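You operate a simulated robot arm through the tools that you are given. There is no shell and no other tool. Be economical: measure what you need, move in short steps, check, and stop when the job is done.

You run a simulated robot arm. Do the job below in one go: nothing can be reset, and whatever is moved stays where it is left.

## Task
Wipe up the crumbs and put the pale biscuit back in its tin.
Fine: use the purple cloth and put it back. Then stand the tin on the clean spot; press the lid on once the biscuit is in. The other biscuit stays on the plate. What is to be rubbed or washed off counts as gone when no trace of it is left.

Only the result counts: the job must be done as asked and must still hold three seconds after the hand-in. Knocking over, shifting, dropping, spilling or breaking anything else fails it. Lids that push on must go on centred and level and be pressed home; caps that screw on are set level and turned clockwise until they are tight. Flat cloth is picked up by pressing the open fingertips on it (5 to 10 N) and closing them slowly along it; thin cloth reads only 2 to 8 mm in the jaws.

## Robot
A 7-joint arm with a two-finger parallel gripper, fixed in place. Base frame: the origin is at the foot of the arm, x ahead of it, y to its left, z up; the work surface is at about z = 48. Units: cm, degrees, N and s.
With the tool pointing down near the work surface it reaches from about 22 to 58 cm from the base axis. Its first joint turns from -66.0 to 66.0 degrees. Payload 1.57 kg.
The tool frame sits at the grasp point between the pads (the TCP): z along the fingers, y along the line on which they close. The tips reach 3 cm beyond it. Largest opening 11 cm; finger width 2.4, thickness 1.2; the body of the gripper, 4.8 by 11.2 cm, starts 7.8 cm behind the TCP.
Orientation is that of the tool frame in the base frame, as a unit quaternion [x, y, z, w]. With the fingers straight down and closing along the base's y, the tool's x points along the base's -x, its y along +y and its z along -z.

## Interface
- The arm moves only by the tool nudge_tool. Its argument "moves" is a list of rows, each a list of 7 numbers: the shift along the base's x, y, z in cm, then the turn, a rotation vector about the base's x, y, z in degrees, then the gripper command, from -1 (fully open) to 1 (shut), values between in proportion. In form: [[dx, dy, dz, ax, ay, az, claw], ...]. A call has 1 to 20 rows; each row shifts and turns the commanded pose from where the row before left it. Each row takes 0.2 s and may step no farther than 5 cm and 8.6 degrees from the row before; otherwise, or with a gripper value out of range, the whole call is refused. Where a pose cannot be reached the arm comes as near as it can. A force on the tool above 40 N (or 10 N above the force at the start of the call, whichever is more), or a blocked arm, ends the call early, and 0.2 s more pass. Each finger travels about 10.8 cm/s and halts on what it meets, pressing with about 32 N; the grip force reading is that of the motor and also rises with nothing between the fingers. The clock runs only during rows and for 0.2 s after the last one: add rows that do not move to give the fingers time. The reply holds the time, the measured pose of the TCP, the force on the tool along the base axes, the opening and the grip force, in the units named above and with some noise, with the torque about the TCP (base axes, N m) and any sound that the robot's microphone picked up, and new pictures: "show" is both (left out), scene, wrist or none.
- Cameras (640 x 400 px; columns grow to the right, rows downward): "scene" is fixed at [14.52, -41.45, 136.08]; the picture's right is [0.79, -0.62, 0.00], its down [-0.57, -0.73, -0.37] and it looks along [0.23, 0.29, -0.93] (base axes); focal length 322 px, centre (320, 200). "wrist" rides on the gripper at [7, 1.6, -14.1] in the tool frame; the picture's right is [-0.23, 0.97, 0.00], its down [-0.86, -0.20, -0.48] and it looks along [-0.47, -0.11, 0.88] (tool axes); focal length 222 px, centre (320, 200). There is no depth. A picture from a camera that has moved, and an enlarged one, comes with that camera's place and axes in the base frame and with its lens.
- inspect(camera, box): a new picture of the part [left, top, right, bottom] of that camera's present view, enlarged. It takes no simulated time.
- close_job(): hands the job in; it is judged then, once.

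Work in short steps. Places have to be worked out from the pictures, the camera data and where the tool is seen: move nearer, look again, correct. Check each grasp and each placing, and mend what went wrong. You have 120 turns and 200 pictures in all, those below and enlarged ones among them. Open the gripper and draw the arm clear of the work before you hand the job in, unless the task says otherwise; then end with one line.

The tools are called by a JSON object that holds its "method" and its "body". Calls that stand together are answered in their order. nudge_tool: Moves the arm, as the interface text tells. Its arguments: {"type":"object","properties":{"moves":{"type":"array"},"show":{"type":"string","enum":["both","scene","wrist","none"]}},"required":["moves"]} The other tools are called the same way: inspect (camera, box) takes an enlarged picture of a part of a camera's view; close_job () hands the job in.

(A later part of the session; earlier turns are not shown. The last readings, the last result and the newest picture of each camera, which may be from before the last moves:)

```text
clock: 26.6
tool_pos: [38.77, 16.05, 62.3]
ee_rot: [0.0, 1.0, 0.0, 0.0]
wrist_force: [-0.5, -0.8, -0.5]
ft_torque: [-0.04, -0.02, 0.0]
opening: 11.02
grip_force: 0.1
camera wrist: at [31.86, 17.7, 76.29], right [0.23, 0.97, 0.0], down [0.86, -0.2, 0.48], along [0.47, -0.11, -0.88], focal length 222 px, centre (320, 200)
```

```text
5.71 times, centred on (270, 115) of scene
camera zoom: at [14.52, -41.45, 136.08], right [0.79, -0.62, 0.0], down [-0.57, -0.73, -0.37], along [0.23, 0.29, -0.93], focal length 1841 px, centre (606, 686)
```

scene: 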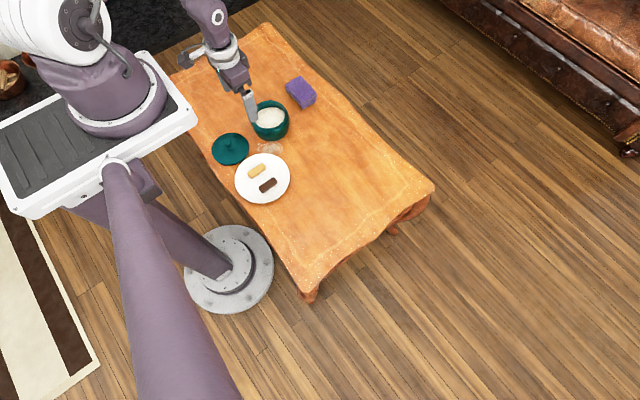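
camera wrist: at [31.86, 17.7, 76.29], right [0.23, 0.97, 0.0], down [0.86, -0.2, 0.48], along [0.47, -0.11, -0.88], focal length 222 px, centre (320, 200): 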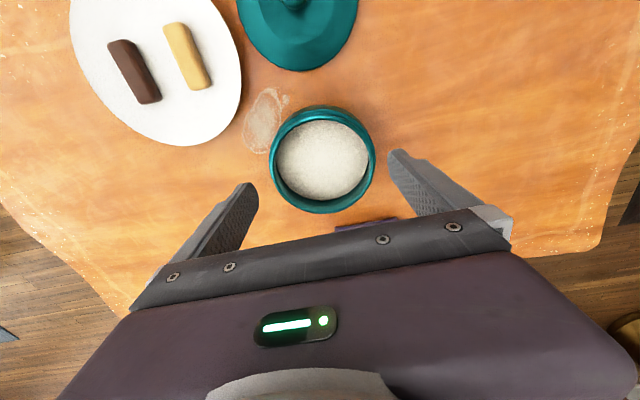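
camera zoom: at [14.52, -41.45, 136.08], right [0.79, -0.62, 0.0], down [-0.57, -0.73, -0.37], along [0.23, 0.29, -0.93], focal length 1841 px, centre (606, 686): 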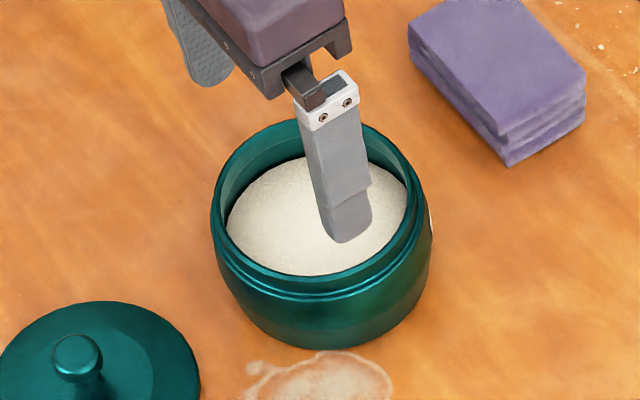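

Rim triangulates to about z≈55, centre ≈(39.5,16), neck ≈10.5 cm — barely under the opening. Safer: put the half-closed fingers inside the neck and spread them. I close to 5.5 cm above the tin and look.

{"method": "nudge_tool", "body": {"moves": [[0.7, -0.1, 0, 0, 0, 0, -0.5], [0, 0, 0, 0, 0, 0, 0], [0, 0, -1.5, 0, 0, 0, 0], [0, 0, 0, 0, 0, 0, 0]], "show": "wrist"}}

{"method": "inspect", "body": {"camera": "wrist", "box": [220, 60, 420, 240]}}

{"method": "inspect", "body": {"camera": "scene", "box": [230, 80, 310, 150]}}

```text
clock: 27.6
tool_pos: [39.27, 15.97, 60.71]
ee_rot: [0.0, 1.0, 0.0, 0.0]
wrist_force: [0.2, -0.7, -0.2]
ft_torque: [0.02, 0.02, 0.05]
opening: 5.51
grip_force: 0.1
camera wrist: at [32.36, 17.64, 74.83], right [0.23, 0.97, 0.0], down [0.85, -0.2, 0.48], along [0.47, -0.11, -0.88], focal length 222 px, centre (320, 200)
```

wrist: 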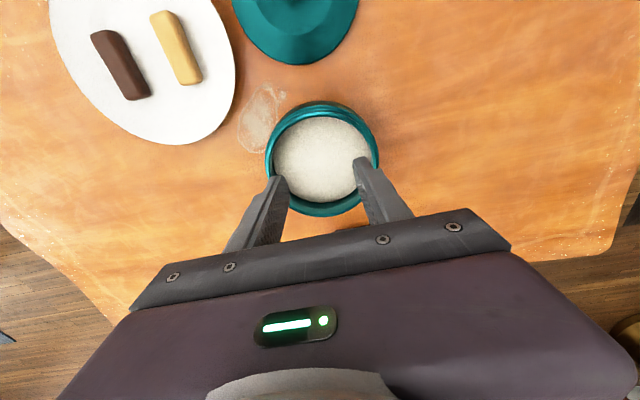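

```text
2.22 times, centred on (320, 150) of wrist
camera zoom: at [32.36, 17.64, 74.83], right [0.23, 0.97, 0.0], down [0.85, -0.2, 0.48], along [0.47, -0.11, -0.88], focal length 494 px, centre (320, 311)
```

zoom: 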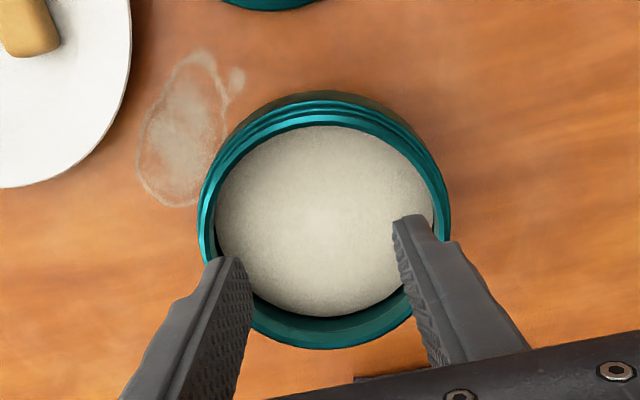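

```text
5.71 times, centred on (270, 115) of scene
camera zoom: at [14.52, -41.45, 136.08], right [0.79, -0.62, 0.0], down [-0.57, -0.73, -0.37], along [0.23, 0.29, -0.93], focal length 1841 px, centre (606, 686)
```

zoom: 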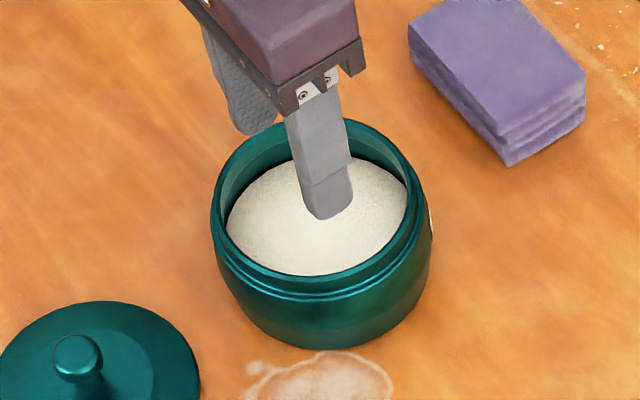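

Combined estimates put the tin centre near (39.9,16.0), rim z≈54, inner diameter ≈9.5. I go down inside the neck in small steps watching force.

{"method": "nudge_tool", "body": {"moves": [[0.6, 0, -1, 0, 0, 0, 0], [0, 0, -1.2, 0, 0, 0, 0], [0, 0, -1.2, 0, 0, 0, 0], [0, 0, -1, 0, 0, 0, 0], [0, 0, 0, 0, 0, 0, 0]], "show": "both"}}

{"method": "inspect", "body": {"camera": "wrist", "box": [220, 60, 420, 240]}}

{"method": "inspect", "body": {"camera": "scene", "box": [230, 80, 310, 150]}}

```text
clock: 28.8
tool_pos: [39.96, 15.91, 56.26]
ee_rot: [0.0, 1.0, 0.0, 0.0]
wrist_force: [-0.3, 1.6, 1.1]
ft_torque: [-0.03, -0.02, 0.01]
opening: 5.52
grip_force: 0.0
camera wrist: at [32.98, 17.63, 70.4], right [0.23, 0.97, 0.0], down [0.86, -0.2, 0.48], along [0.47, -0.11, -0.88], focal length 222 px, centre (320, 200)
```

scene: 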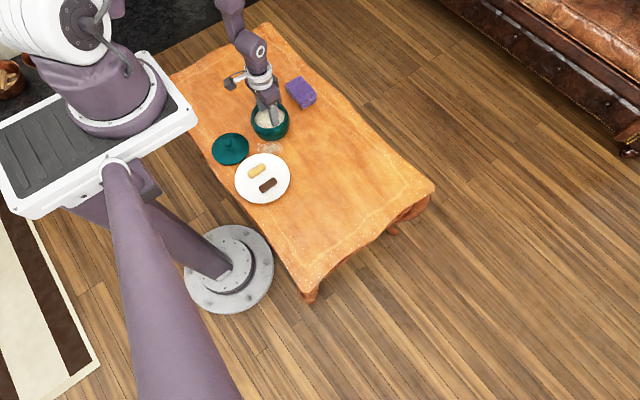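
wrist: 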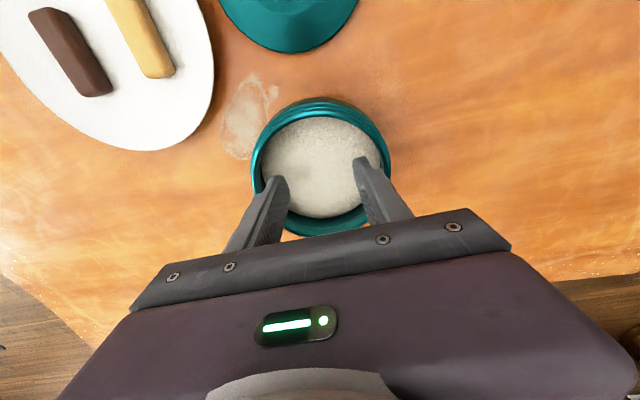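

```text
2.22 times, centred on (320, 150) of wrist
camera zoom: at [32.98, 17.63, 70.4], right [0.23, 0.97, 0.0], down [0.86, -0.2, 0.48], along [0.47, -0.11, -0.88], focal length 494 px, centre (320, 311)
```

zoom: 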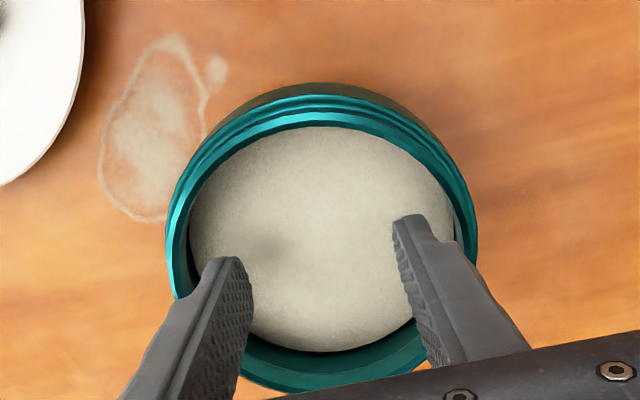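

```text
5.71 times, centred on (270, 115) of scene
camera zoom: at [14.52, -41.45, 136.08], right [0.79, -0.62, 0.0], down [-0.57, -0.73, -0.37], along [0.23, 0.29, -0.93], focal length 1841 px, centre (606, 686)
```

zoom: 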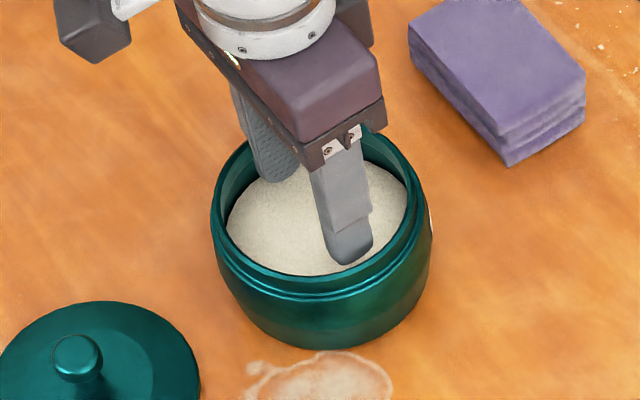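

Fingers are well centred inside. I lower 0.6 more, checking I don't touch the filling, then spread the fingers slowly against the inner wall.

{"method": "nudge_tool", "body": {"moves": [[0, 0, -0.3, 0, 0, 0, 0], [0, 0, -0.3, 0, 0, 0, 0], [0, 0, 0, 0, 0, 0, 0], [0, 0, 0, 0, 0, 0, -0.1], [0, 0, 0, 0, 0, 0, -0.2], [0, 0, 0, 0, 0, 0, -0.3], [0, 0, 0, 0, 0, 0, -0.4], [0, 0, 0, 0, 0, 0, -0.5], [0, 0, 0, 0, 0, 0, -0.6], [0, 0, 0, 0, 0, 0, -0.6]], "show": "both"}}

{"method": "inspect", "body": {"camera": "wrist", "box": [220, 60, 420, 240]}}

```text
clock: 31.0
tool_pos: [39.94, 15.89, 55.79]
ee_rot: [-0.001, 1.0, 0.0, -0.001]
wrist_force: [0.0, 1.5, 0.5]
ft_torque: [0.0, -0.01, -0.01]
opening: 7.75
grip_force: 0.0
camera wrist: at [33.02, 17.58, 69.77], right [0.23, 0.97, 0.0], down [0.86, -0.2, 0.48], along [0.47, -0.11, -0.88], focal length 222 px, centre (320, 200)
```

scene: 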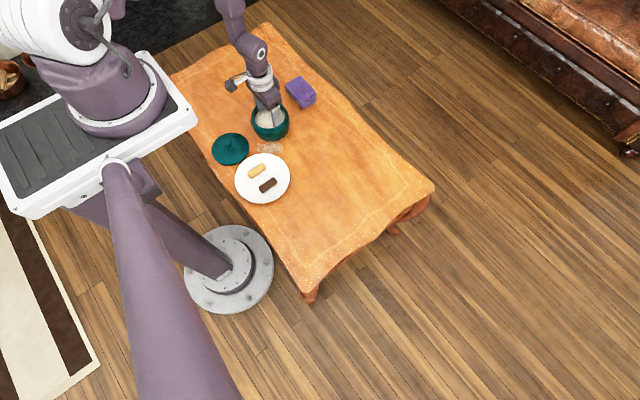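
wrist: 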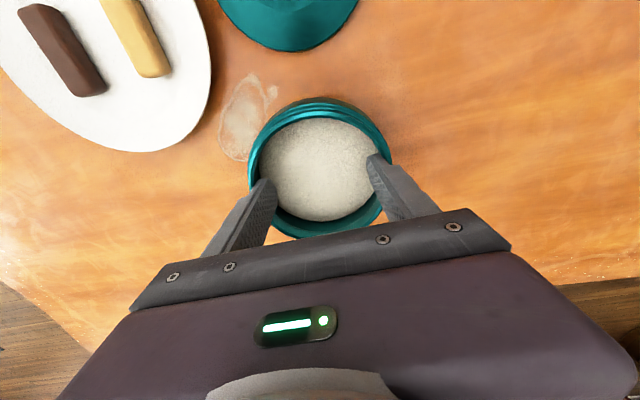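

```text
2.22 times, centred on (320, 150) of wrist
camera zoom: at [33.02, 17.58, 69.77], right [0.23, 0.97, 0.0], down [0.86, -0.2, 0.48], along [0.47, -0.11, -0.88], focal length 494 px, centre (320, 311)
```

zoom: 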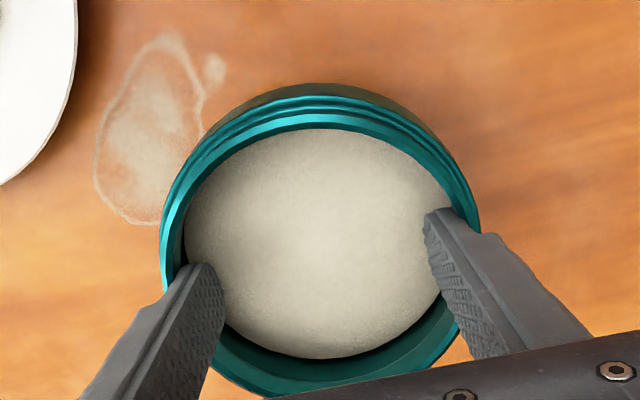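

Fingers halted at 7.75 cm against the wall (commanded 8.8). I command wider for firm pressure and lift 0.5 cm as a test.

{"method": "nudge_tool", "body": {"moves": [[0, 0, 0, 0, 0, 0, -0.8], [0, 0, 0, 0, 0, 0, -1], [0, 0, 0, 0, 0, 0, -1], [0, 0, 0.25, 0, 0, 0, -1], [0, 0, 0.25, 0, 0, 0, -1], [0, 0, 0, 0, 0, 0, -1]], "show": "both"}}

{"method": "inspect", "body": {"camera": "scene", "box": [230, 80, 310, 150]}}

```text
clock: 32.4
tool_pos: [39.93, 15.87, 56.23]
ee_rot: [0.0, 1.0, 0.001, 0.001]
wrist_force: [0.2, 0.6, -2.7]
ft_torque: [-0.01, 0.01, 0.02]
opening: 7.73
grip_force: 0.1
camera wrist: at [32.97, 17.59, 70.27], right [0.23, 0.97, 0.0], down [0.86, -0.2, 0.48], along [0.47, -0.11, -0.88], focal length 222 px, centre (320, 200)
```

scene: 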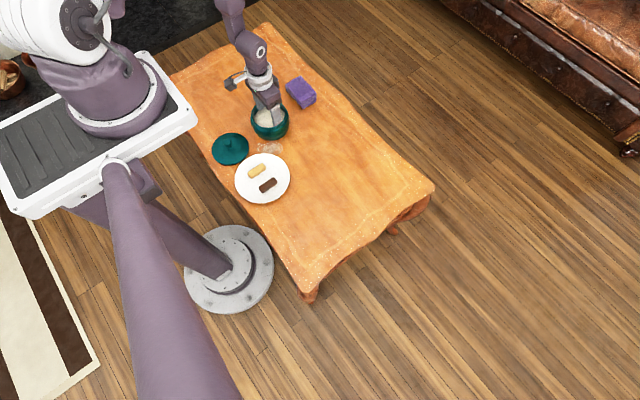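
wrist: 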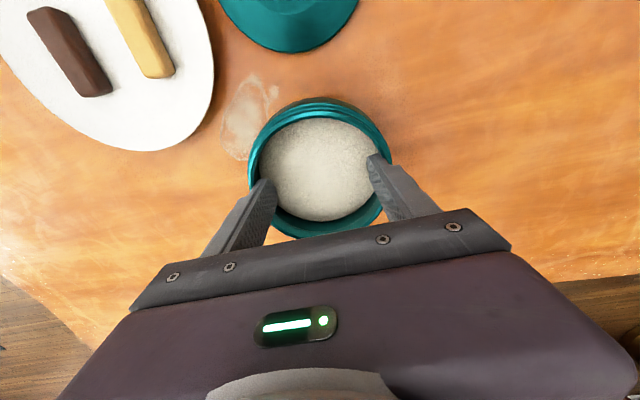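

```text
5.71 times, centred on (270, 115) of scene
camera zoom: at [14.52, -41.45, 136.08], right [0.79, -0.62, 0.0], down [-0.57, -0.73, -0.37], along [0.23, 0.29, -0.93], focal length 1841 px, centre (606, 686)
```

zoom: 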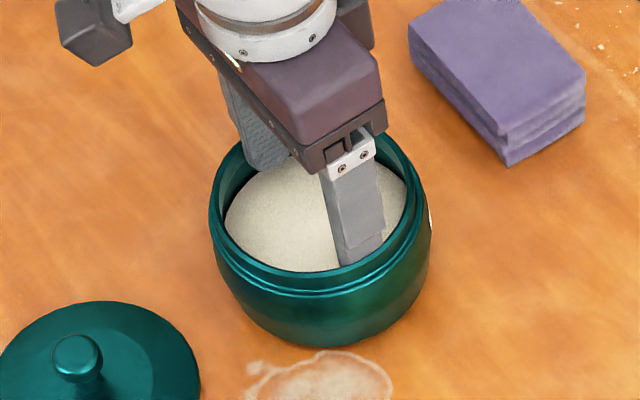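

The tin came up (−2.7 N weight, tin raised with the fingers). I lift 2.5 cm more and carry it gently to the clean spot (53.7,3.7).

{"method": "nudge_tool", "body": {"moves": [[0, 0, 0.8, 0, 0, 0, -1], [0, 0, 1, 0, 0, 0, -1], [0.5, -0.45, 0.7, 0, 0, 0, -1], [1, -0.9, 0, 0, 0, 0, -1], [1.5, -1.3, 0, 0, 0, 0, -1], [1.5, -1.3, 0, 0, 0, 0, -1], [1.5, -1.3, 0, 0, 0, 0, -1], [1.5, -1.3, 0, 0, 0, 0, -1], [1.5, -1.3, 0, 0, 0, 0, -1], [1.5, -1.3, 0, 0, 0, 0, -1], [1.5, -1.3, 0, 0, 0, 0, -1], [1.1, -1, 0, 0, 0, 0, -1], [0.7, -0.7, 0, 0, 0, 0, -1], [0, 0, 0, 0, 0, 0, -1]], "show": "both"}}

{"method": "inspect", "body": {"camera": "scene", "box": [270, 80, 370, 160]}}

```text
clock: 35.4
tool_pos: [53.65, 3.85, 58.7]
ee_rot: [-0.001, 1.0, 0.0, 0.0]
wrist_force: [0.1, -0.8, -2.2]
ft_torque: [-0.01, -0.02, -0.03]
opening: 7.8
grip_force: 0.0
camera wrist: at [46.71, 5.39, 72.8], right [0.23, 0.97, 0.0], down [0.86, -0.2, 0.48], along [0.47, -0.11, -0.88], focal length 222 px, centre (320, 200)
```

scene: 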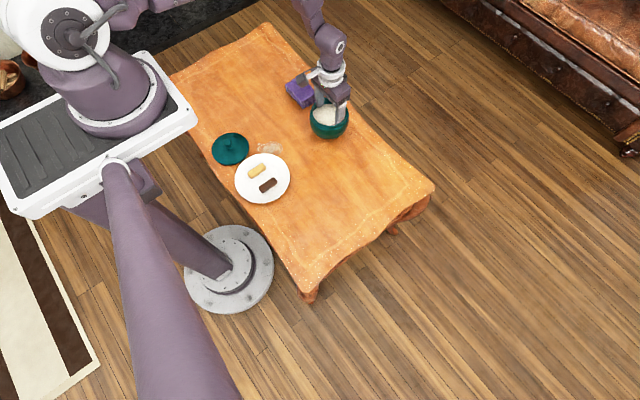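
wrist: 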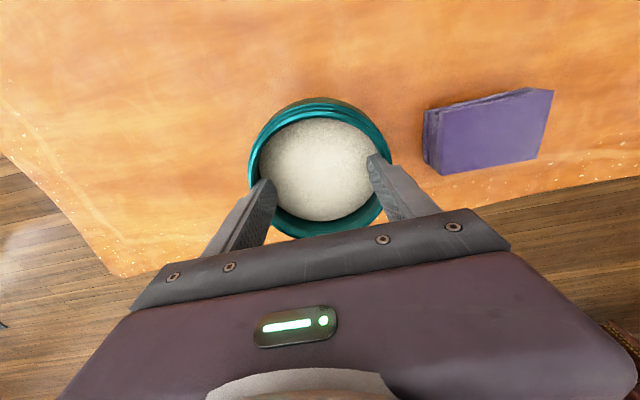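

```text
5.00 times, centred on (320, 120) of scene
camera zoom: at [14.52, -41.45, 136.08], right [0.79, -0.62, 0.0], down [-0.57, -0.73, -0.37], along [0.23, 0.29, -0.93], focal length 1611 px, centre (320, 600)
```

zoom: 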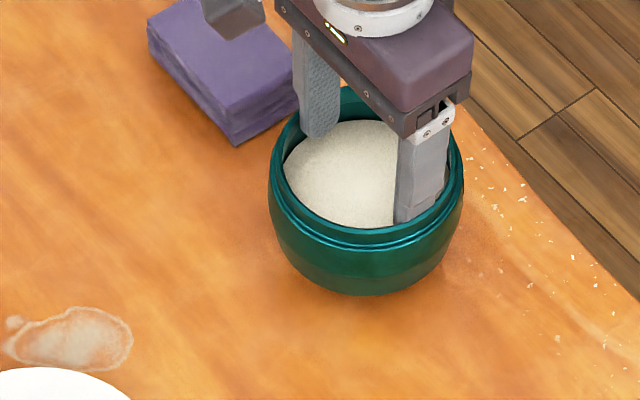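

The tin hangs level above the spot. I lower it to its original grip height (TCP z≈55.8).

{"method": "nudge_tool", "body": {"moves": [[0, 0, -1, 0, 0, 0, -1], [0, 0, -1, 0, 0, 0, -1], [0, 0, -0.5, 0, 0, 0, -1], [0, 0, -0.25, 0, 0, 0, -1], [0, 0, -0.15, 0, 0, 0, -1], [0, 0, 0, 0, 0, 0, -1]], "show": "none"}}

```text
clock: 36.8
tool_pos: [53.72, 3.87, 55.78]
ee_rot: [0.0, 1.0, 0.0, 0.0]
wrist_force: [-0.6, -0.1, -2.9]
ft_torque: [-0.01, -0.02, -0.02]
opening: 7.75
grip_force: 0.0
```

Still carrying weight; I lower in tiny steps until contact.

{"method": "nudge_tool", "body": {"moves": [[0, 0, -0.08, 0, 0, 0, -1], [0, 0, -0.08, 0, 0, 0, -1], [0, 0, -0.08, 0, 0, 0, -1], [0, 0, 0, 0, 0, 0, -1]], "show": "none"}}

```text
clock: 37.8
tool_pos: [53.79, 3.84, 55.66]
ee_rot: [0.001, 1.0, 0.0, 0.001]
wrist_force: [-7.7, -3.3, 33.4]
ft_torque: [-0.02, 0.17, 0.08]
opening: 7.78
grip_force: 0.1
```

Contact (33 N, a bit firm). I ease up slightly, then close the fingers away from the walls and rise.

{"method": "nudge_tool", "body": {"moves": [[0, 0, 0.1, 0, 0, 0, -1], [0, 0, 0, 0, 0, 0, -1], [0, 0, 0, 0, 0, 0, -0.3], [0, 0, 0, 0, 0, 0, -0.1], [0, 0, 0, 0, 0, 0, 0], [0, 0, 0, 0, 0, 0, 0], [0, 0, 0.7, 0, 0, 0, 0], [0, 0, 2, 0, 0, 0, 0], [0, 0, 3, 0, 0, 0, 0], [0, 0, 0, 0, 0, 0, 0]], "show": "both"}}

{"method": "inspect", "body": {"camera": "wrist", "box": [220, 60, 420, 240]}}

{"method": "inspect", "body": {"camera": "scene", "box": [270, 80, 370, 160]}}

```text
clock: 40.0
tool_pos: [53.69, 3.64, 61.39]
ee_rot: [-0.001, 1.0, 0.0, -0.001]
wrist_force: [-0.5, 0.2, 1.3]
ft_torque: [0.01, 0.0, 0.01]
opening: 5.5
grip_force: 0.2
camera wrist: at [46.87, 5.41, 75.44], right [0.23, 0.97, 0.0], down [0.86, -0.2, 0.48], along [0.47, -0.11, -0.88], focal length 222 px, centre (320, 200)
```

scene: 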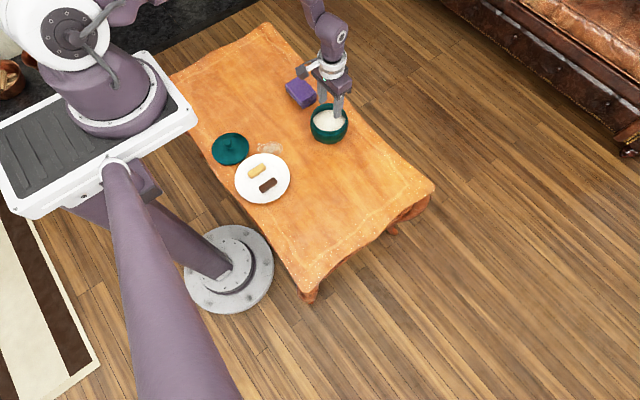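
wrist: 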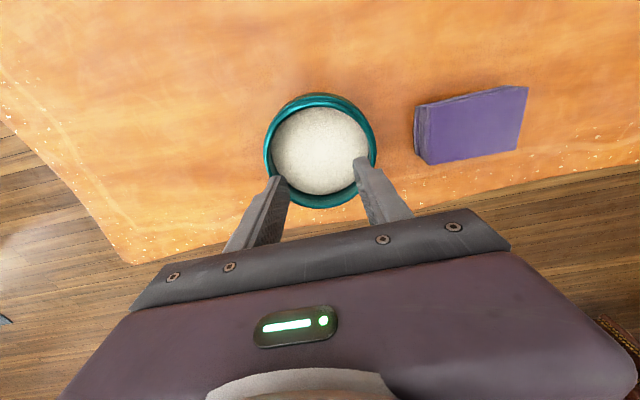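

```text
2.22 times, centred on (320, 150) of wrist
camera zoom: at [46.87, 5.41, 75.44], right [0.23, 0.97, 0.0], down [0.86, -0.2, 0.48], along [0.47, -0.11, -0.88], focal length 494 px, centre (320, 311)
```

zoom: 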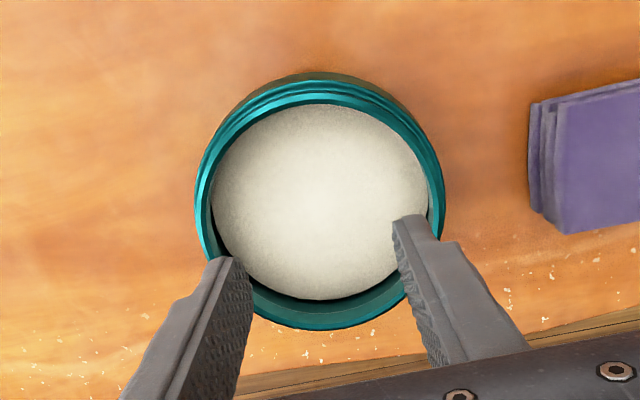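

```text
5.00 times, centred on (320, 120) of scene
camera zoom: at [14.52, -41.45, 136.08], right [0.79, -0.62, 0.0], down [-0.57, -0.73, -0.37], along [0.23, 0.29, -0.93], focal length 1611 px, centre (320, 600)
```

zoom: 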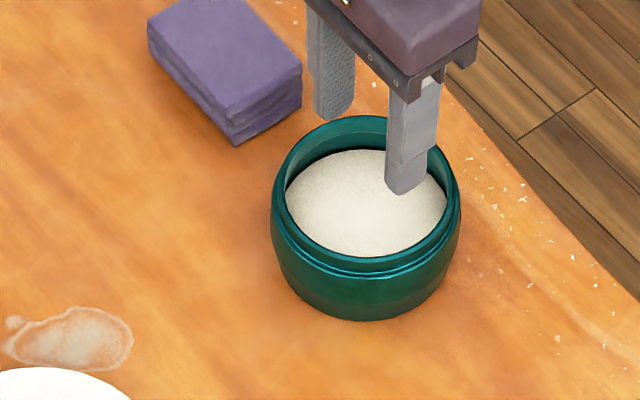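

The tin stands on the clean spot at ≈(53.8,3.85). Now the pale biscuit, estimated at (26.7,5.5), long axis along x; I move above it for a close look.

{"method": "nudge_tool", "body": {"moves": [[-1, 0, 4, 0, 0, 0, 0], [-3, 0, 3, 0, 0, 0, 0], [-4.5, 0.3, 0, 0, 0, 0, 0], [-4.5, 0.3, 0, 0, 0, 0, 0], [-4.5, 0.3, 0, 0, 0, 0, 0], [-4.5, 0.3, 0, 0, 0, 0, 0], [-4, 0.3, 0, 0, 0, 0, 0], [0, 0.4, -3, 0, 0, 0, 0], [0, 0, 0, 0, 0, 0, 0]], "show": "wrist"}}

{"method": "inspect", "body": {"camera": "wrist", "box": [200, 40, 440, 220]}}

{"method": "inspect", "body": {"camera": "scene", "box": [200, 120, 300, 210]}}

```text
clock: 42.0
tool_pos: [27.64, 5.71, 65.46]
ee_rot: [0.0, 1.0, 0.001, 0.0]
wrist_force: [0.1, 0.6, 0.9]
ft_torque: [0.02, -0.05, 0.0]
opening: 5.5
grip_force: 0.0
camera wrist: at [20.76, 7.38, 79.59], right [0.23, 0.97, 0.0], down [0.86, -0.2, 0.48], along [0.47, -0.11, -0.88], focal length 222 px, centre (320, 200)
```

wrist: 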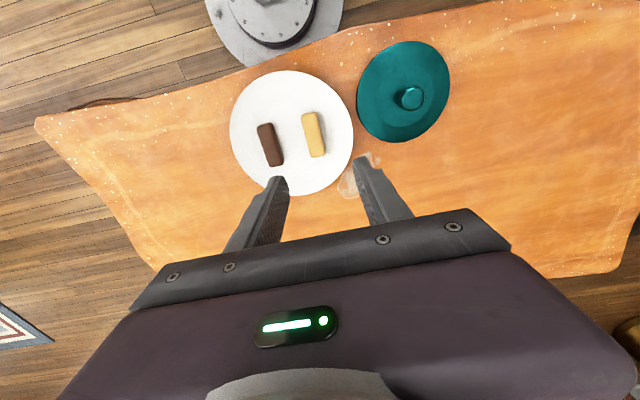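

```text
2.22 times, centred on (320, 130) of wrist
camera zoom: at [20.76, 7.38, 79.59], right [0.23, 0.97, 0.0], down [0.86, -0.2, 0.48], along [0.47, -0.11, -0.88], focal length 494 px, centre (320, 356)
```

zoom: 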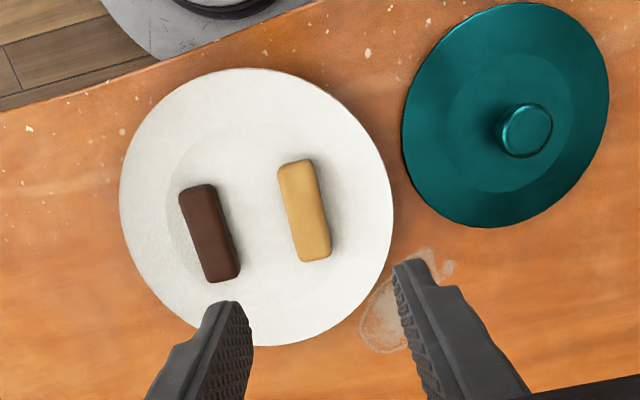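

```text
4.44 times, centred on (250, 165) of scene
camera zoom: at [14.51, -41.45, 136.08], right [0.79, -0.62, 0.0], down [-0.57, -0.73, -0.37], along [0.23, 0.29, -0.93], focal length 1432 px, centre (631, 356)
```

zoom: 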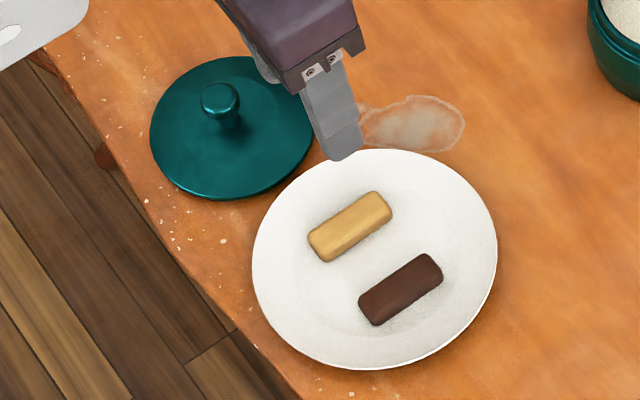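

Biscuit centre ≈(26.8,5.15), aligned with x, ~2 cm wide. I align, narrow to 4 cm, and descend to z≈54.5 for a check.

{"method": "nudge_tool", "body": {"moves": [[-0.8, -0.55, -3, 0, 0, 0, 0.27], [0, 0, -4, 0, 0, 0, 0.27], [0, 0, -3, 0, 0, 0, 0.27], [0, 0, -1, 0, 0, 0, 0.27], [0, 0, 0, 0, 0, 0, 0.27]], "show": "wrist"}}

{"method": "inspect", "body": {"camera": "wrist", "box": [220, 100, 420, 250]}}

{"method": "inspect", "body": {"camera": "scene", "box": [210, 135, 300, 205]}}

```text
clock: 43.2
tool_pos: [26.78, 5.09, 54.35]
ee_rot: [0.0, 1.0, 0.0, 0.0]
wrist_force: [0.2, 0.2, -0.2]
ft_torque: [0.01, 0.02, 0.02]
opening: 4.0
grip_force: 0.1
camera wrist: at [19.92, 6.8, 68.36], right [0.23, 0.97, 0.0], down [0.86, -0.2, 0.48], along [0.47, -0.11, -0.88], focal length 222 px, centre (320, 200)
```

wrist: 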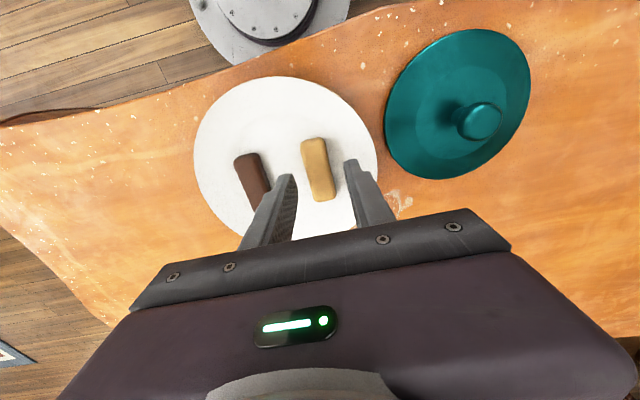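

```text
2.67 times, centred on (320, 175) of wrist
camera zoom: at [19.92, 6.8, 68.36], right [0.23, 0.97, 0.0], down [0.86, -0.2, 0.48], along [0.47, -0.11, -0.88], focal length 592 px, centre (320, 267)
```

zoom: 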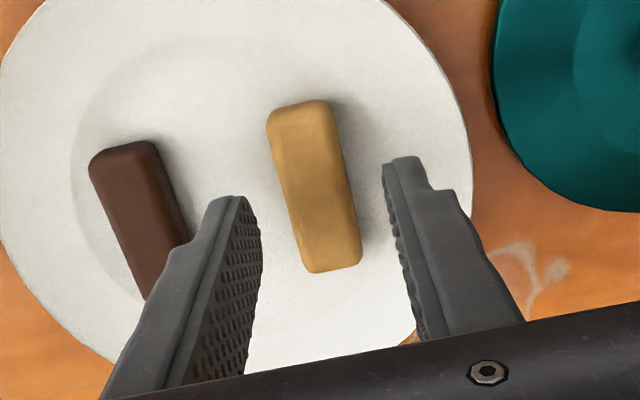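

```text
5.71 times, centred on (255, 170) of scene
camera zoom: at [14.52, -41.45, 136.08], right [0.79, -0.62, 0.0], down [-0.57, -0.73, -0.37], along [0.23, 0.29, -0.93], focal length 1841 px, centre (691, 371)
```

zoom: 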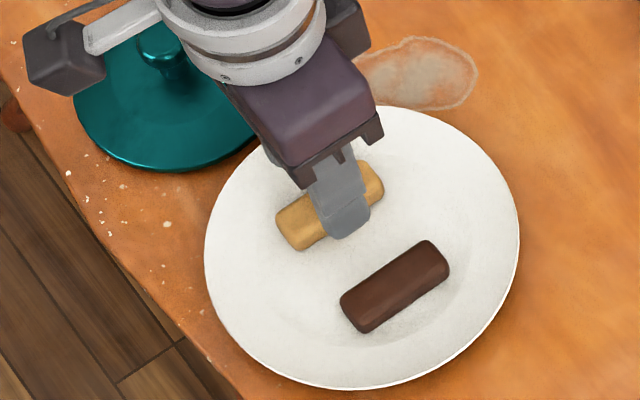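

Centred. I descend another 1.5 cm and close gently.

{"method": "nudge_tool", "body": {"moves": [[0, 0, -0.7, 0, 0, 0, 0.27], [0, 0, -0.5, 0, 0, 0, 0.27], [0, 0, -0.3, 0, 0, 0, 0.27], [0, 0, 0, 0, 0, 0, 0.27]], "show": "none"}}

```text
clock: 44.2
tool_pos: [26.85, 5.07, 52.78]
ee_rot: [0.0, 1.0, 0.0, 0.0]
wrist_force: [-0.2, 0.3, 0.1]
ft_torque: [0.04, 0.0, 0.01]
opening: 4.04
grip_force: 0.1
```

{"method": "nudge_tool", "body": {"moves": [[0, 0, 0, 0, 0, 0, 0.4], [0, 0, 0, 0, 0, 0, 0.5], [0, 0, 0, 0, 0, 0, 0.56], [0, 0, 0, 0, 0, 0, 0.6], [0, 0, 0, 0, 0, 0, 0.62], [0, 0, 0, 0, 0, 0, 0.62]], "show": "none"}}

```text
clock: 45.6
tool_pos: [26.88, 5.04, 52.83]
ee_rot: [0.0, 1.0, 0.0, 0.0]
wrist_force: [-0.9, 0.0, 0.0]
ft_torque: [0.0, 0.0, 0.02]
opening: 2.17
grip_force: 0.8
```

Just about in contact at 2.17 cm (grip 0.8). I close slightly further in small steps.

{"method": "nudge_tool", "body": {"moves": [[0, 0, 0, 0, 0, 0, 0.64], [0, 0, 0, 0, 0, 0, 0.66], [0, 0, 0, 0, 0, 0, 0.66]], "show": "none"}}

```text
clock: 46.4
tool_pos: [26.82, 5.17, 52.8]
ee_rot: [-0.001, 1.0, 0.0, 0.0]
wrist_force: [-0.1, -0.3, 0.1]
ft_torque: [0.0, 0.0, -0.03]
opening: 2.06
grip_force: 32.3
```

Held at 2.06 cm, 32 N, no cracking sound. Lift and verify.

{"method": "nudge_tool", "body": {"moves": [[0, 0, 1, 0, 0, 0, 0.68], [0, 0, 3, 0, 0, 0, 0.68], [0, 0, 4, 0, 0, 0, 0.68], [0, 0, 4, 0, 0, 0, 0.68], [0, 0, 0, 0, 0, 0, 0.68]], "show": "wrist"}}

{"method": "inspect", "body": {"camera": "wrist", "box": [220, 100, 420, 250]}}

```text
clock: 47.6
tool_pos: [26.91, 5.09, 64.79]
ee_rot: [0.0, 1.0, 0.0, -0.001]
wrist_force: [0.7, 0.2, -0.6]
ft_torque: [-0.05, -0.01, 0.01]
opening: 2.04
grip_force: 31.6
camera wrist: at [20.0, 6.72, 78.98], right [0.23, 0.97, 0.0], down [0.85, -0.2, 0.48], along [0.47, -0.11, -0.88], focal length 222 px, centre (320, 200)
```

wrist: 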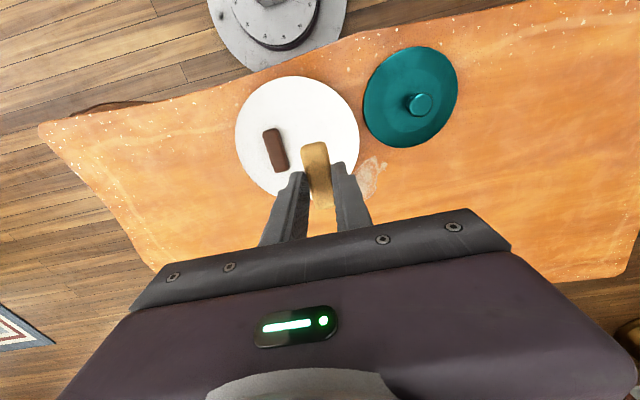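

```text
2.67 times, centred on (320, 175) of wrist
camera zoom: at [20.0, 6.72, 78.98], right [0.23, 0.97, 0.0], down [0.85, -0.2, 0.48], along [0.47, -0.11, -0.88], focal length 592 px, centre (320, 267)
```

zoom: 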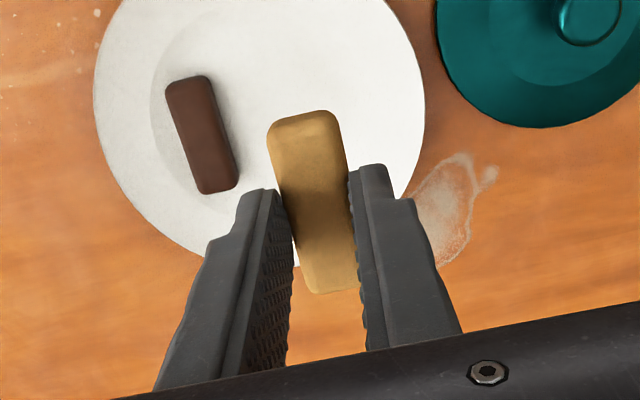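

Biscuit is firmly held. I carry it above the tin and lower toward the opening.

{"method": "nudge_tool", "body": {"moves": [[2, 0, 0, 0, 0, 0, 0.68], [4, -0.2, 0, 0, 0, 0, 0.68], [4.5, -0.2, 0, 0, 0, 0, 0.68], [4.5, -0.2, 0, 0, 0, 0, 0.68], [4.5, -0.2, 0, 0, 0, 0, 0.68], [4.5, -0.2, 0, 0, 0, 0, 0.68], [2.9, -0.25, 0, 0, 0, 0, 0.68], [0, 0, -3, 0, 0, 0, 0.68], [0, 0, -2, 0, 0, 0, 0.68], [0, 0, 0, 0, 0, 0, 0.68]], "show": "both"}}

{"method": "inspect", "body": {"camera": "wrist", "box": [220, 80, 420, 240]}}

{"method": "inspect", "body": {"camera": "scene", "box": [280, 80, 370, 150]}}

```text
clock: 49.8
tool_pos: [53.92, 3.81, 59.77]
ee_rot: [0.0, 1.0, -0.001, 0.0]
wrist_force: [0.3, 0.2, -0.9]
ft_torque: [-0.01, -0.02, -0.01]
opening: 2.04
grip_force: 32.4
camera wrist: at [46.9, 5.58, 73.85], right [0.23, 0.97, 0.0], down [0.86, -0.2, 0.48], along [0.47, -0.11, -0.88], focal length 222 px, centre (320, 200)
```

scene: 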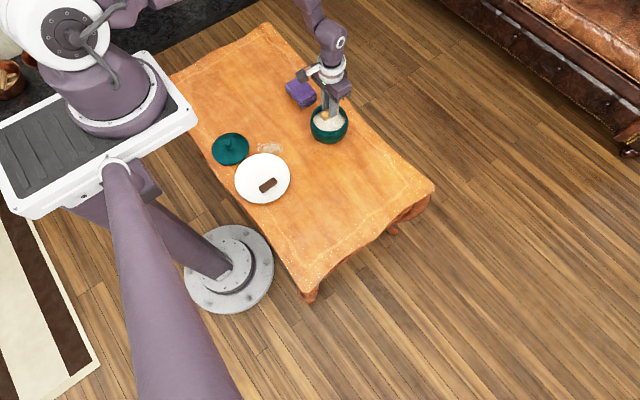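
wrist: 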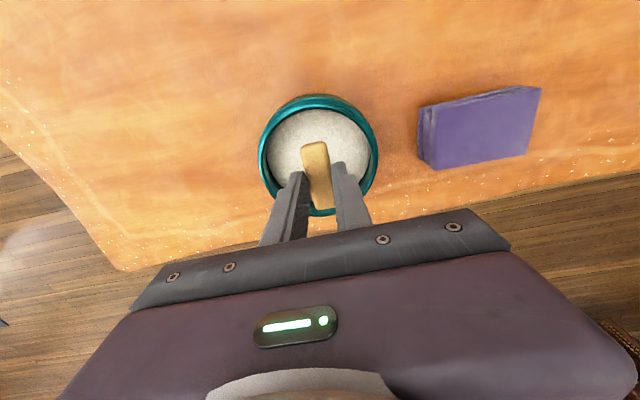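

```text
2.50 times, centred on (320, 160) of wrist
camera zoom: at [46.9, 5.58, 73.85], right [0.23, 0.97, 0.0], down [0.86, -0.2, 0.48], along [0.47, -0.11, -0.88], focal length 555 px, centre (320, 300)
```

zoom: 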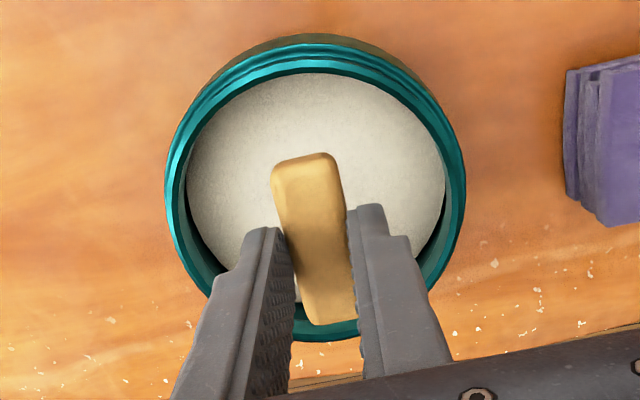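

```text
5.71 times, centred on (325, 115) of scene
camera zoom: at [14.52, -41.45, 136.08], right [0.79, -0.62, 0.0], down [-0.57, -0.73, -0.37], along [0.23, 0.29, -0.93], focal length 1841 px, centre (291, 686)
```

zoom: 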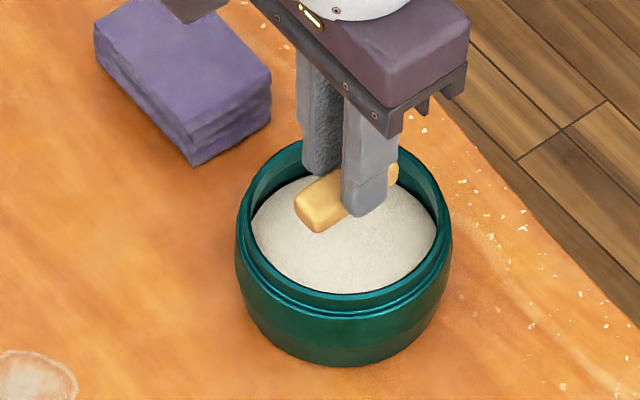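

Aligned within the opening. I lower gradually into the tin.

{"method": "nudge_tool", "body": {"moves": [[0, 0, -1, 0, 0, 0, 0.68], [0, 0, -1, 0, 0, 0, 0.68], [0, 0, -0.8, 0, 0, 0, 0.68], [0, 0, -0.4, 0, 0, 0, 0.68], [0, 0, 0, 0, 0, 0, 0.68]], "show": "wrist"}}

{"method": "inspect", "body": {"camera": "scene", "box": [280, 80, 370, 150]}}

```text
clock: 51.0
tool_pos: [53.8, 3.79, 56.53]
ee_rot: [0.0, 1.0, 0.0, 0.0]
wrist_force: [-1.0, 0.1, -0.5]
ft_torque: [-0.01, 0.0, -0.01]
opening: 2.07
grip_force: 32.3
camera wrist: at [46.79, 5.52, 70.72], right [0.23, 0.97, 0.0], down [0.86, -0.2, 0.48], along [0.47, -0.11, -0.88], focal length 222 px, centre (320, 200)
```

wrist: 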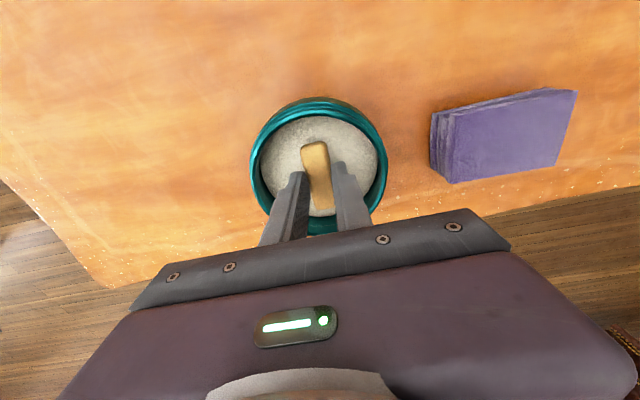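

```text
5.71 times, centred on (325, 115) of scene
camera zoom: at [14.52, -41.45, 136.08], right [0.79, -0.62, 0.0], down [-0.57, -0.73, -0.37], along [0.23, 0.29, -0.93], focal length 1841 px, centre (291, 686)
```

zoom: 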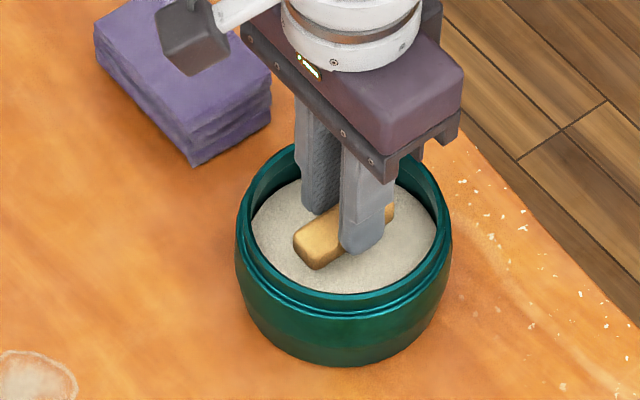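

Still free of the filling. I lower in 0.2 steps until a contact shows.

{"method": "nudge_tool", "body": {"moves": [[0, 0, -0.2, 0, 0, 0, 0.68], [0, 0, -0.2, 0, 0, 0, 0.68], [0, 0, -0.2, 0, 0, 0, 0.68], [0, 0, 0, 0, 0, 0, 0.68]], "show": "none"}}

```text
clock: 52.0
tool_pos: [53.7, 3.94, 56.02]
ee_rot: [0.001, 1.0, 0.0, 0.0]
wrist_force: [0.3, -0.6, -0.7]
ft_torque: [0.0, 0.0, 0.02]
opening: 2.03
grip_force: 32.1
```

{"method": "nudge_tool", "body": {"moves": [[0, 0, -0.2, 0, 0, 0, 0.68], [0, 0, -0.15, 0, 0, 0, 0.68], [0, 0, -0.15, 0, 0, 0, 0.68], [0, 0, 0, 0, 0, 0, 0.68]], "show": "none"}}

{"method": "inspect", "body": {"camera": "scene", "box": [295, 90, 365, 145]}}

```text
clock: 53.0
tool_pos: [53.77, 3.92, 55.61]
ee_rot: [0.0, 1.0, 0.0, -0.001]
wrist_force: [0.2, 0.1, 3.0]
ft_torque: [0.02, 0.12, -0.02]
opening: 2.07
grip_force: 32.0
```

```text
7.27 times, centred on (330, 118) of scene
camera zoom: at [14.51, -41.45, 136.08], right [0.79, -0.62, 0.0], down [-0.57, -0.73, -0.37], along [0.23, 0.29, -0.93], focal length 2343 px, centre (247, 800)
```

zoom: 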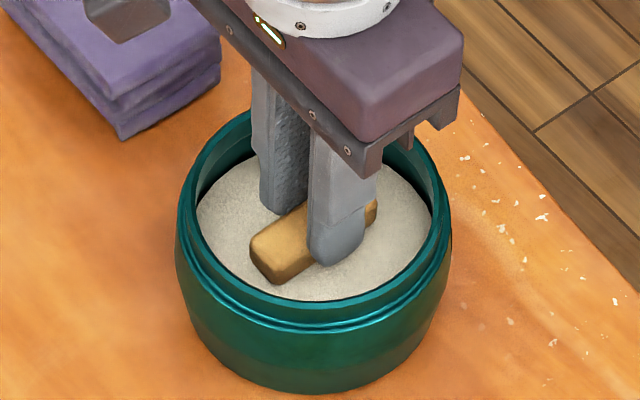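

Contact with the filling (3 N). I open gently to 4 cm and rise.

{"method": "nudge_tool", "body": {"moves": [[0, 0, 0, 0, 0, 0, 0.55], [0, 0, 0, 0, 0, 0, 0.4], [0, 0, 0, 0, 0, 0, 0.27], [0, 0, 0.5, 0, 0, 0, 0.27], [0, 0, 2, 0, 0, 0, 0.27], [0, 0, 4, 0, 0, 0, 0.27], [-2, 0, 4, 0, 0, 0, 0.27], [0, 0, 0, 0, 0, 0, 0.27]], "show": "both"}}

{"method": "inspect", "body": {"camera": "wrist", "box": [220, 80, 420, 240]}}

{"method": "inspect", "body": {"camera": "scene", "box": [295, 90, 365, 145]}}

```text
clock: 54.8
tool_pos: [51.72, 3.85, 66.01]
ee_rot: [0.0, 1.0, 0.001, 0.001]
wrist_force: [0.1, 0.1, -0.5]
ft_torque: [-0.02, -0.02, -0.02]
opening: 4.04
grip_force: 0.1
camera wrist: at [44.71, 5.46, 80.07], right [0.23, 0.97, 0.0], down [0.86, -0.2, 0.48], along [0.47, -0.11, -0.88], focal length 222 px, centre (320, 200)
```

scene: 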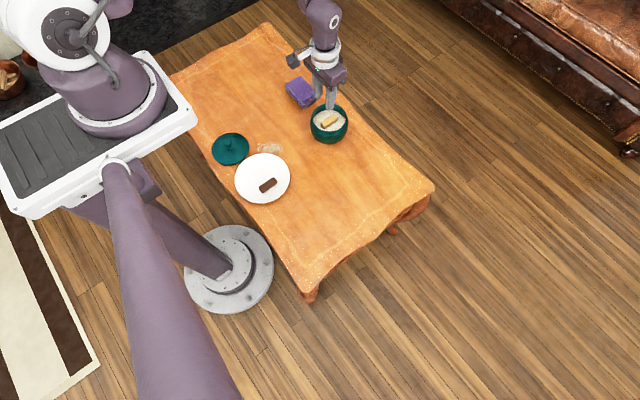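
wrist: 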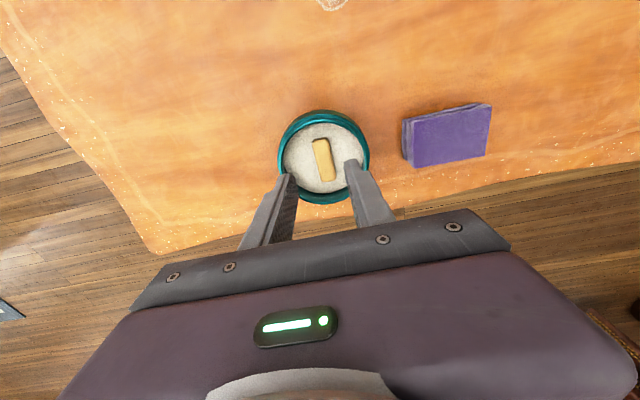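

```text
2.50 times, centred on (320, 160) of wrist
camera zoom: at [44.71, 5.46, 80.07], right [0.23, 0.97, 0.0], down [0.86, -0.2, 0.48], along [0.47, -0.11, -0.88], focal length 555 px, centre (320, 300)
```

zoom: 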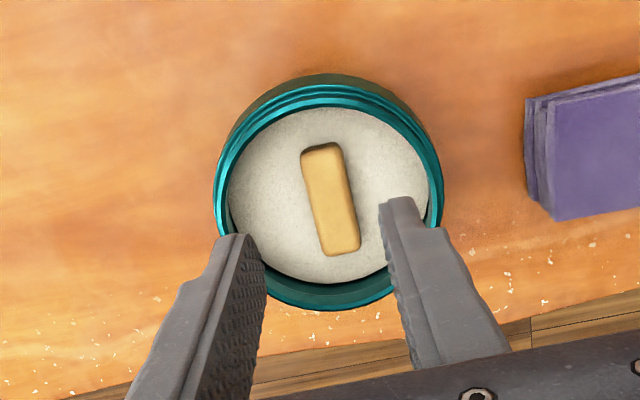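

```text
7.27 times, centred on (330, 118) of scene
camera zoom: at [14.51, -41.45, 136.08], right [0.79, -0.62, 0.0], down [-0.57, -0.73, -0.37], along [0.23, 0.29, -0.93], focal length 2343 px, centre (247, 800)
```

zoom: 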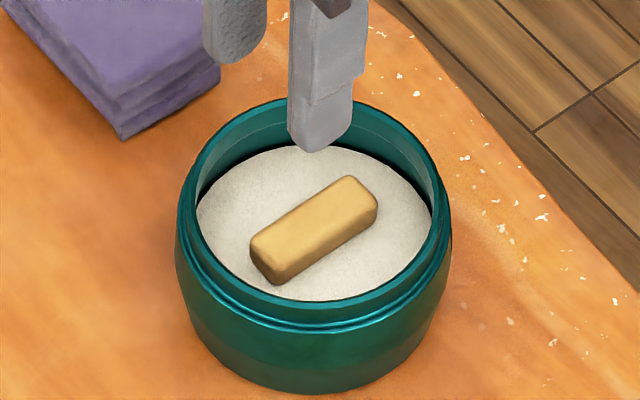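

Biscuit lies inside below the rim; tin centre ≈(53.7,3.86). Now the lid, estimated centre (24.5,16.9). I go above it for a close look.

{"method": "nudge_tool", "body": {"moves": [[-4.5, 2, 0, 0, 0, 0, 0], [-4.5, 2, 0, 0, 0, 0, 0], [-4.5, 2, 0, 0, 0, 0, 0], [-4.5, 2, 0, 0, 0, 0, 0], [-4.5, 2, 0, 0, 0, 0, 0], [-4, 2.2, 0, 0, 0, 0, 0], [0, 0.8, -2, 0, 0, 0, 0], [0, 0, 0, 0, 0, 0, 0]], "show": "wrist"}}

{"method": "inspect", "body": {"camera": "wrist", "box": [220, 40, 420, 220]}}

{"method": "inspect", "body": {"camera": "scene", "box": [190, 115, 270, 180]}}

```text
clock: 56.6
tool_pos: [25.31, 16.84, 64.0]
ee_rot: [0.001, 1.0, 0.0, 0.0]
wrist_force: [0.2, -0.1, -0.8]
ft_torque: [-0.01, 0.03, 0.0]
opening: 5.49
grip_force: 0.1
camera wrist: at [18.36, 18.57, 78.08], right [0.23, 0.97, 0.0], down [0.86, -0.2, 0.48], along [0.47, -0.11, -0.88], focal length 222 px, centre (320, 200)
```

wrist: 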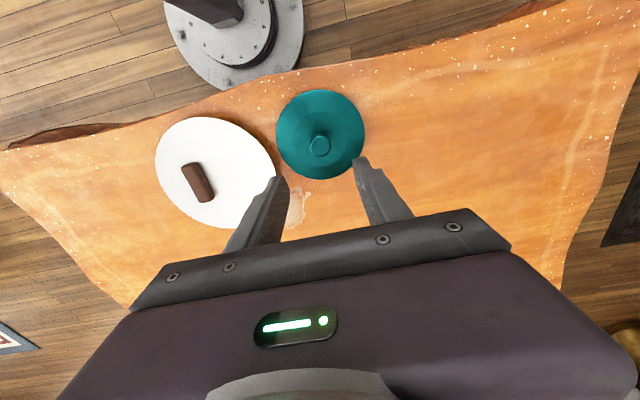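

```text
2.22 times, centred on (320, 130) of wrist
camera zoom: at [18.36, 18.57, 78.08], right [0.23, 0.97, 0.0], down [0.86, -0.2, 0.48], along [0.47, -0.11, -0.88], focal length 494 px, centre (320, 356)
```

zoom: 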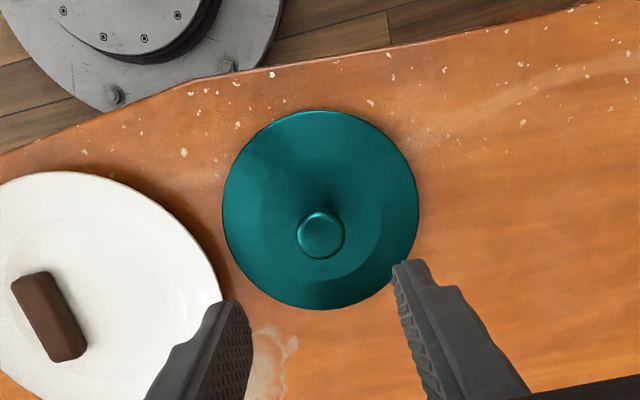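

```text
6.15 times, centred on (230, 148) of scene
camera zoom: at [14.52, -41.45, 136.08], right [0.79, -0.62, 0.0], down [-0.57, -0.73, -0.37], along [0.23, 0.29, -0.93], focal length 1982 px, centre (874, 523)
```

zoom: 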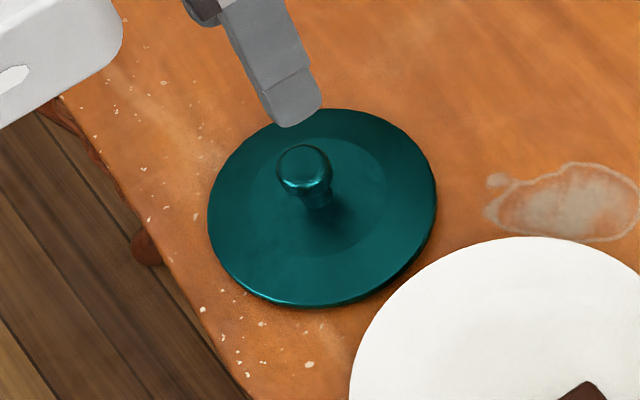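

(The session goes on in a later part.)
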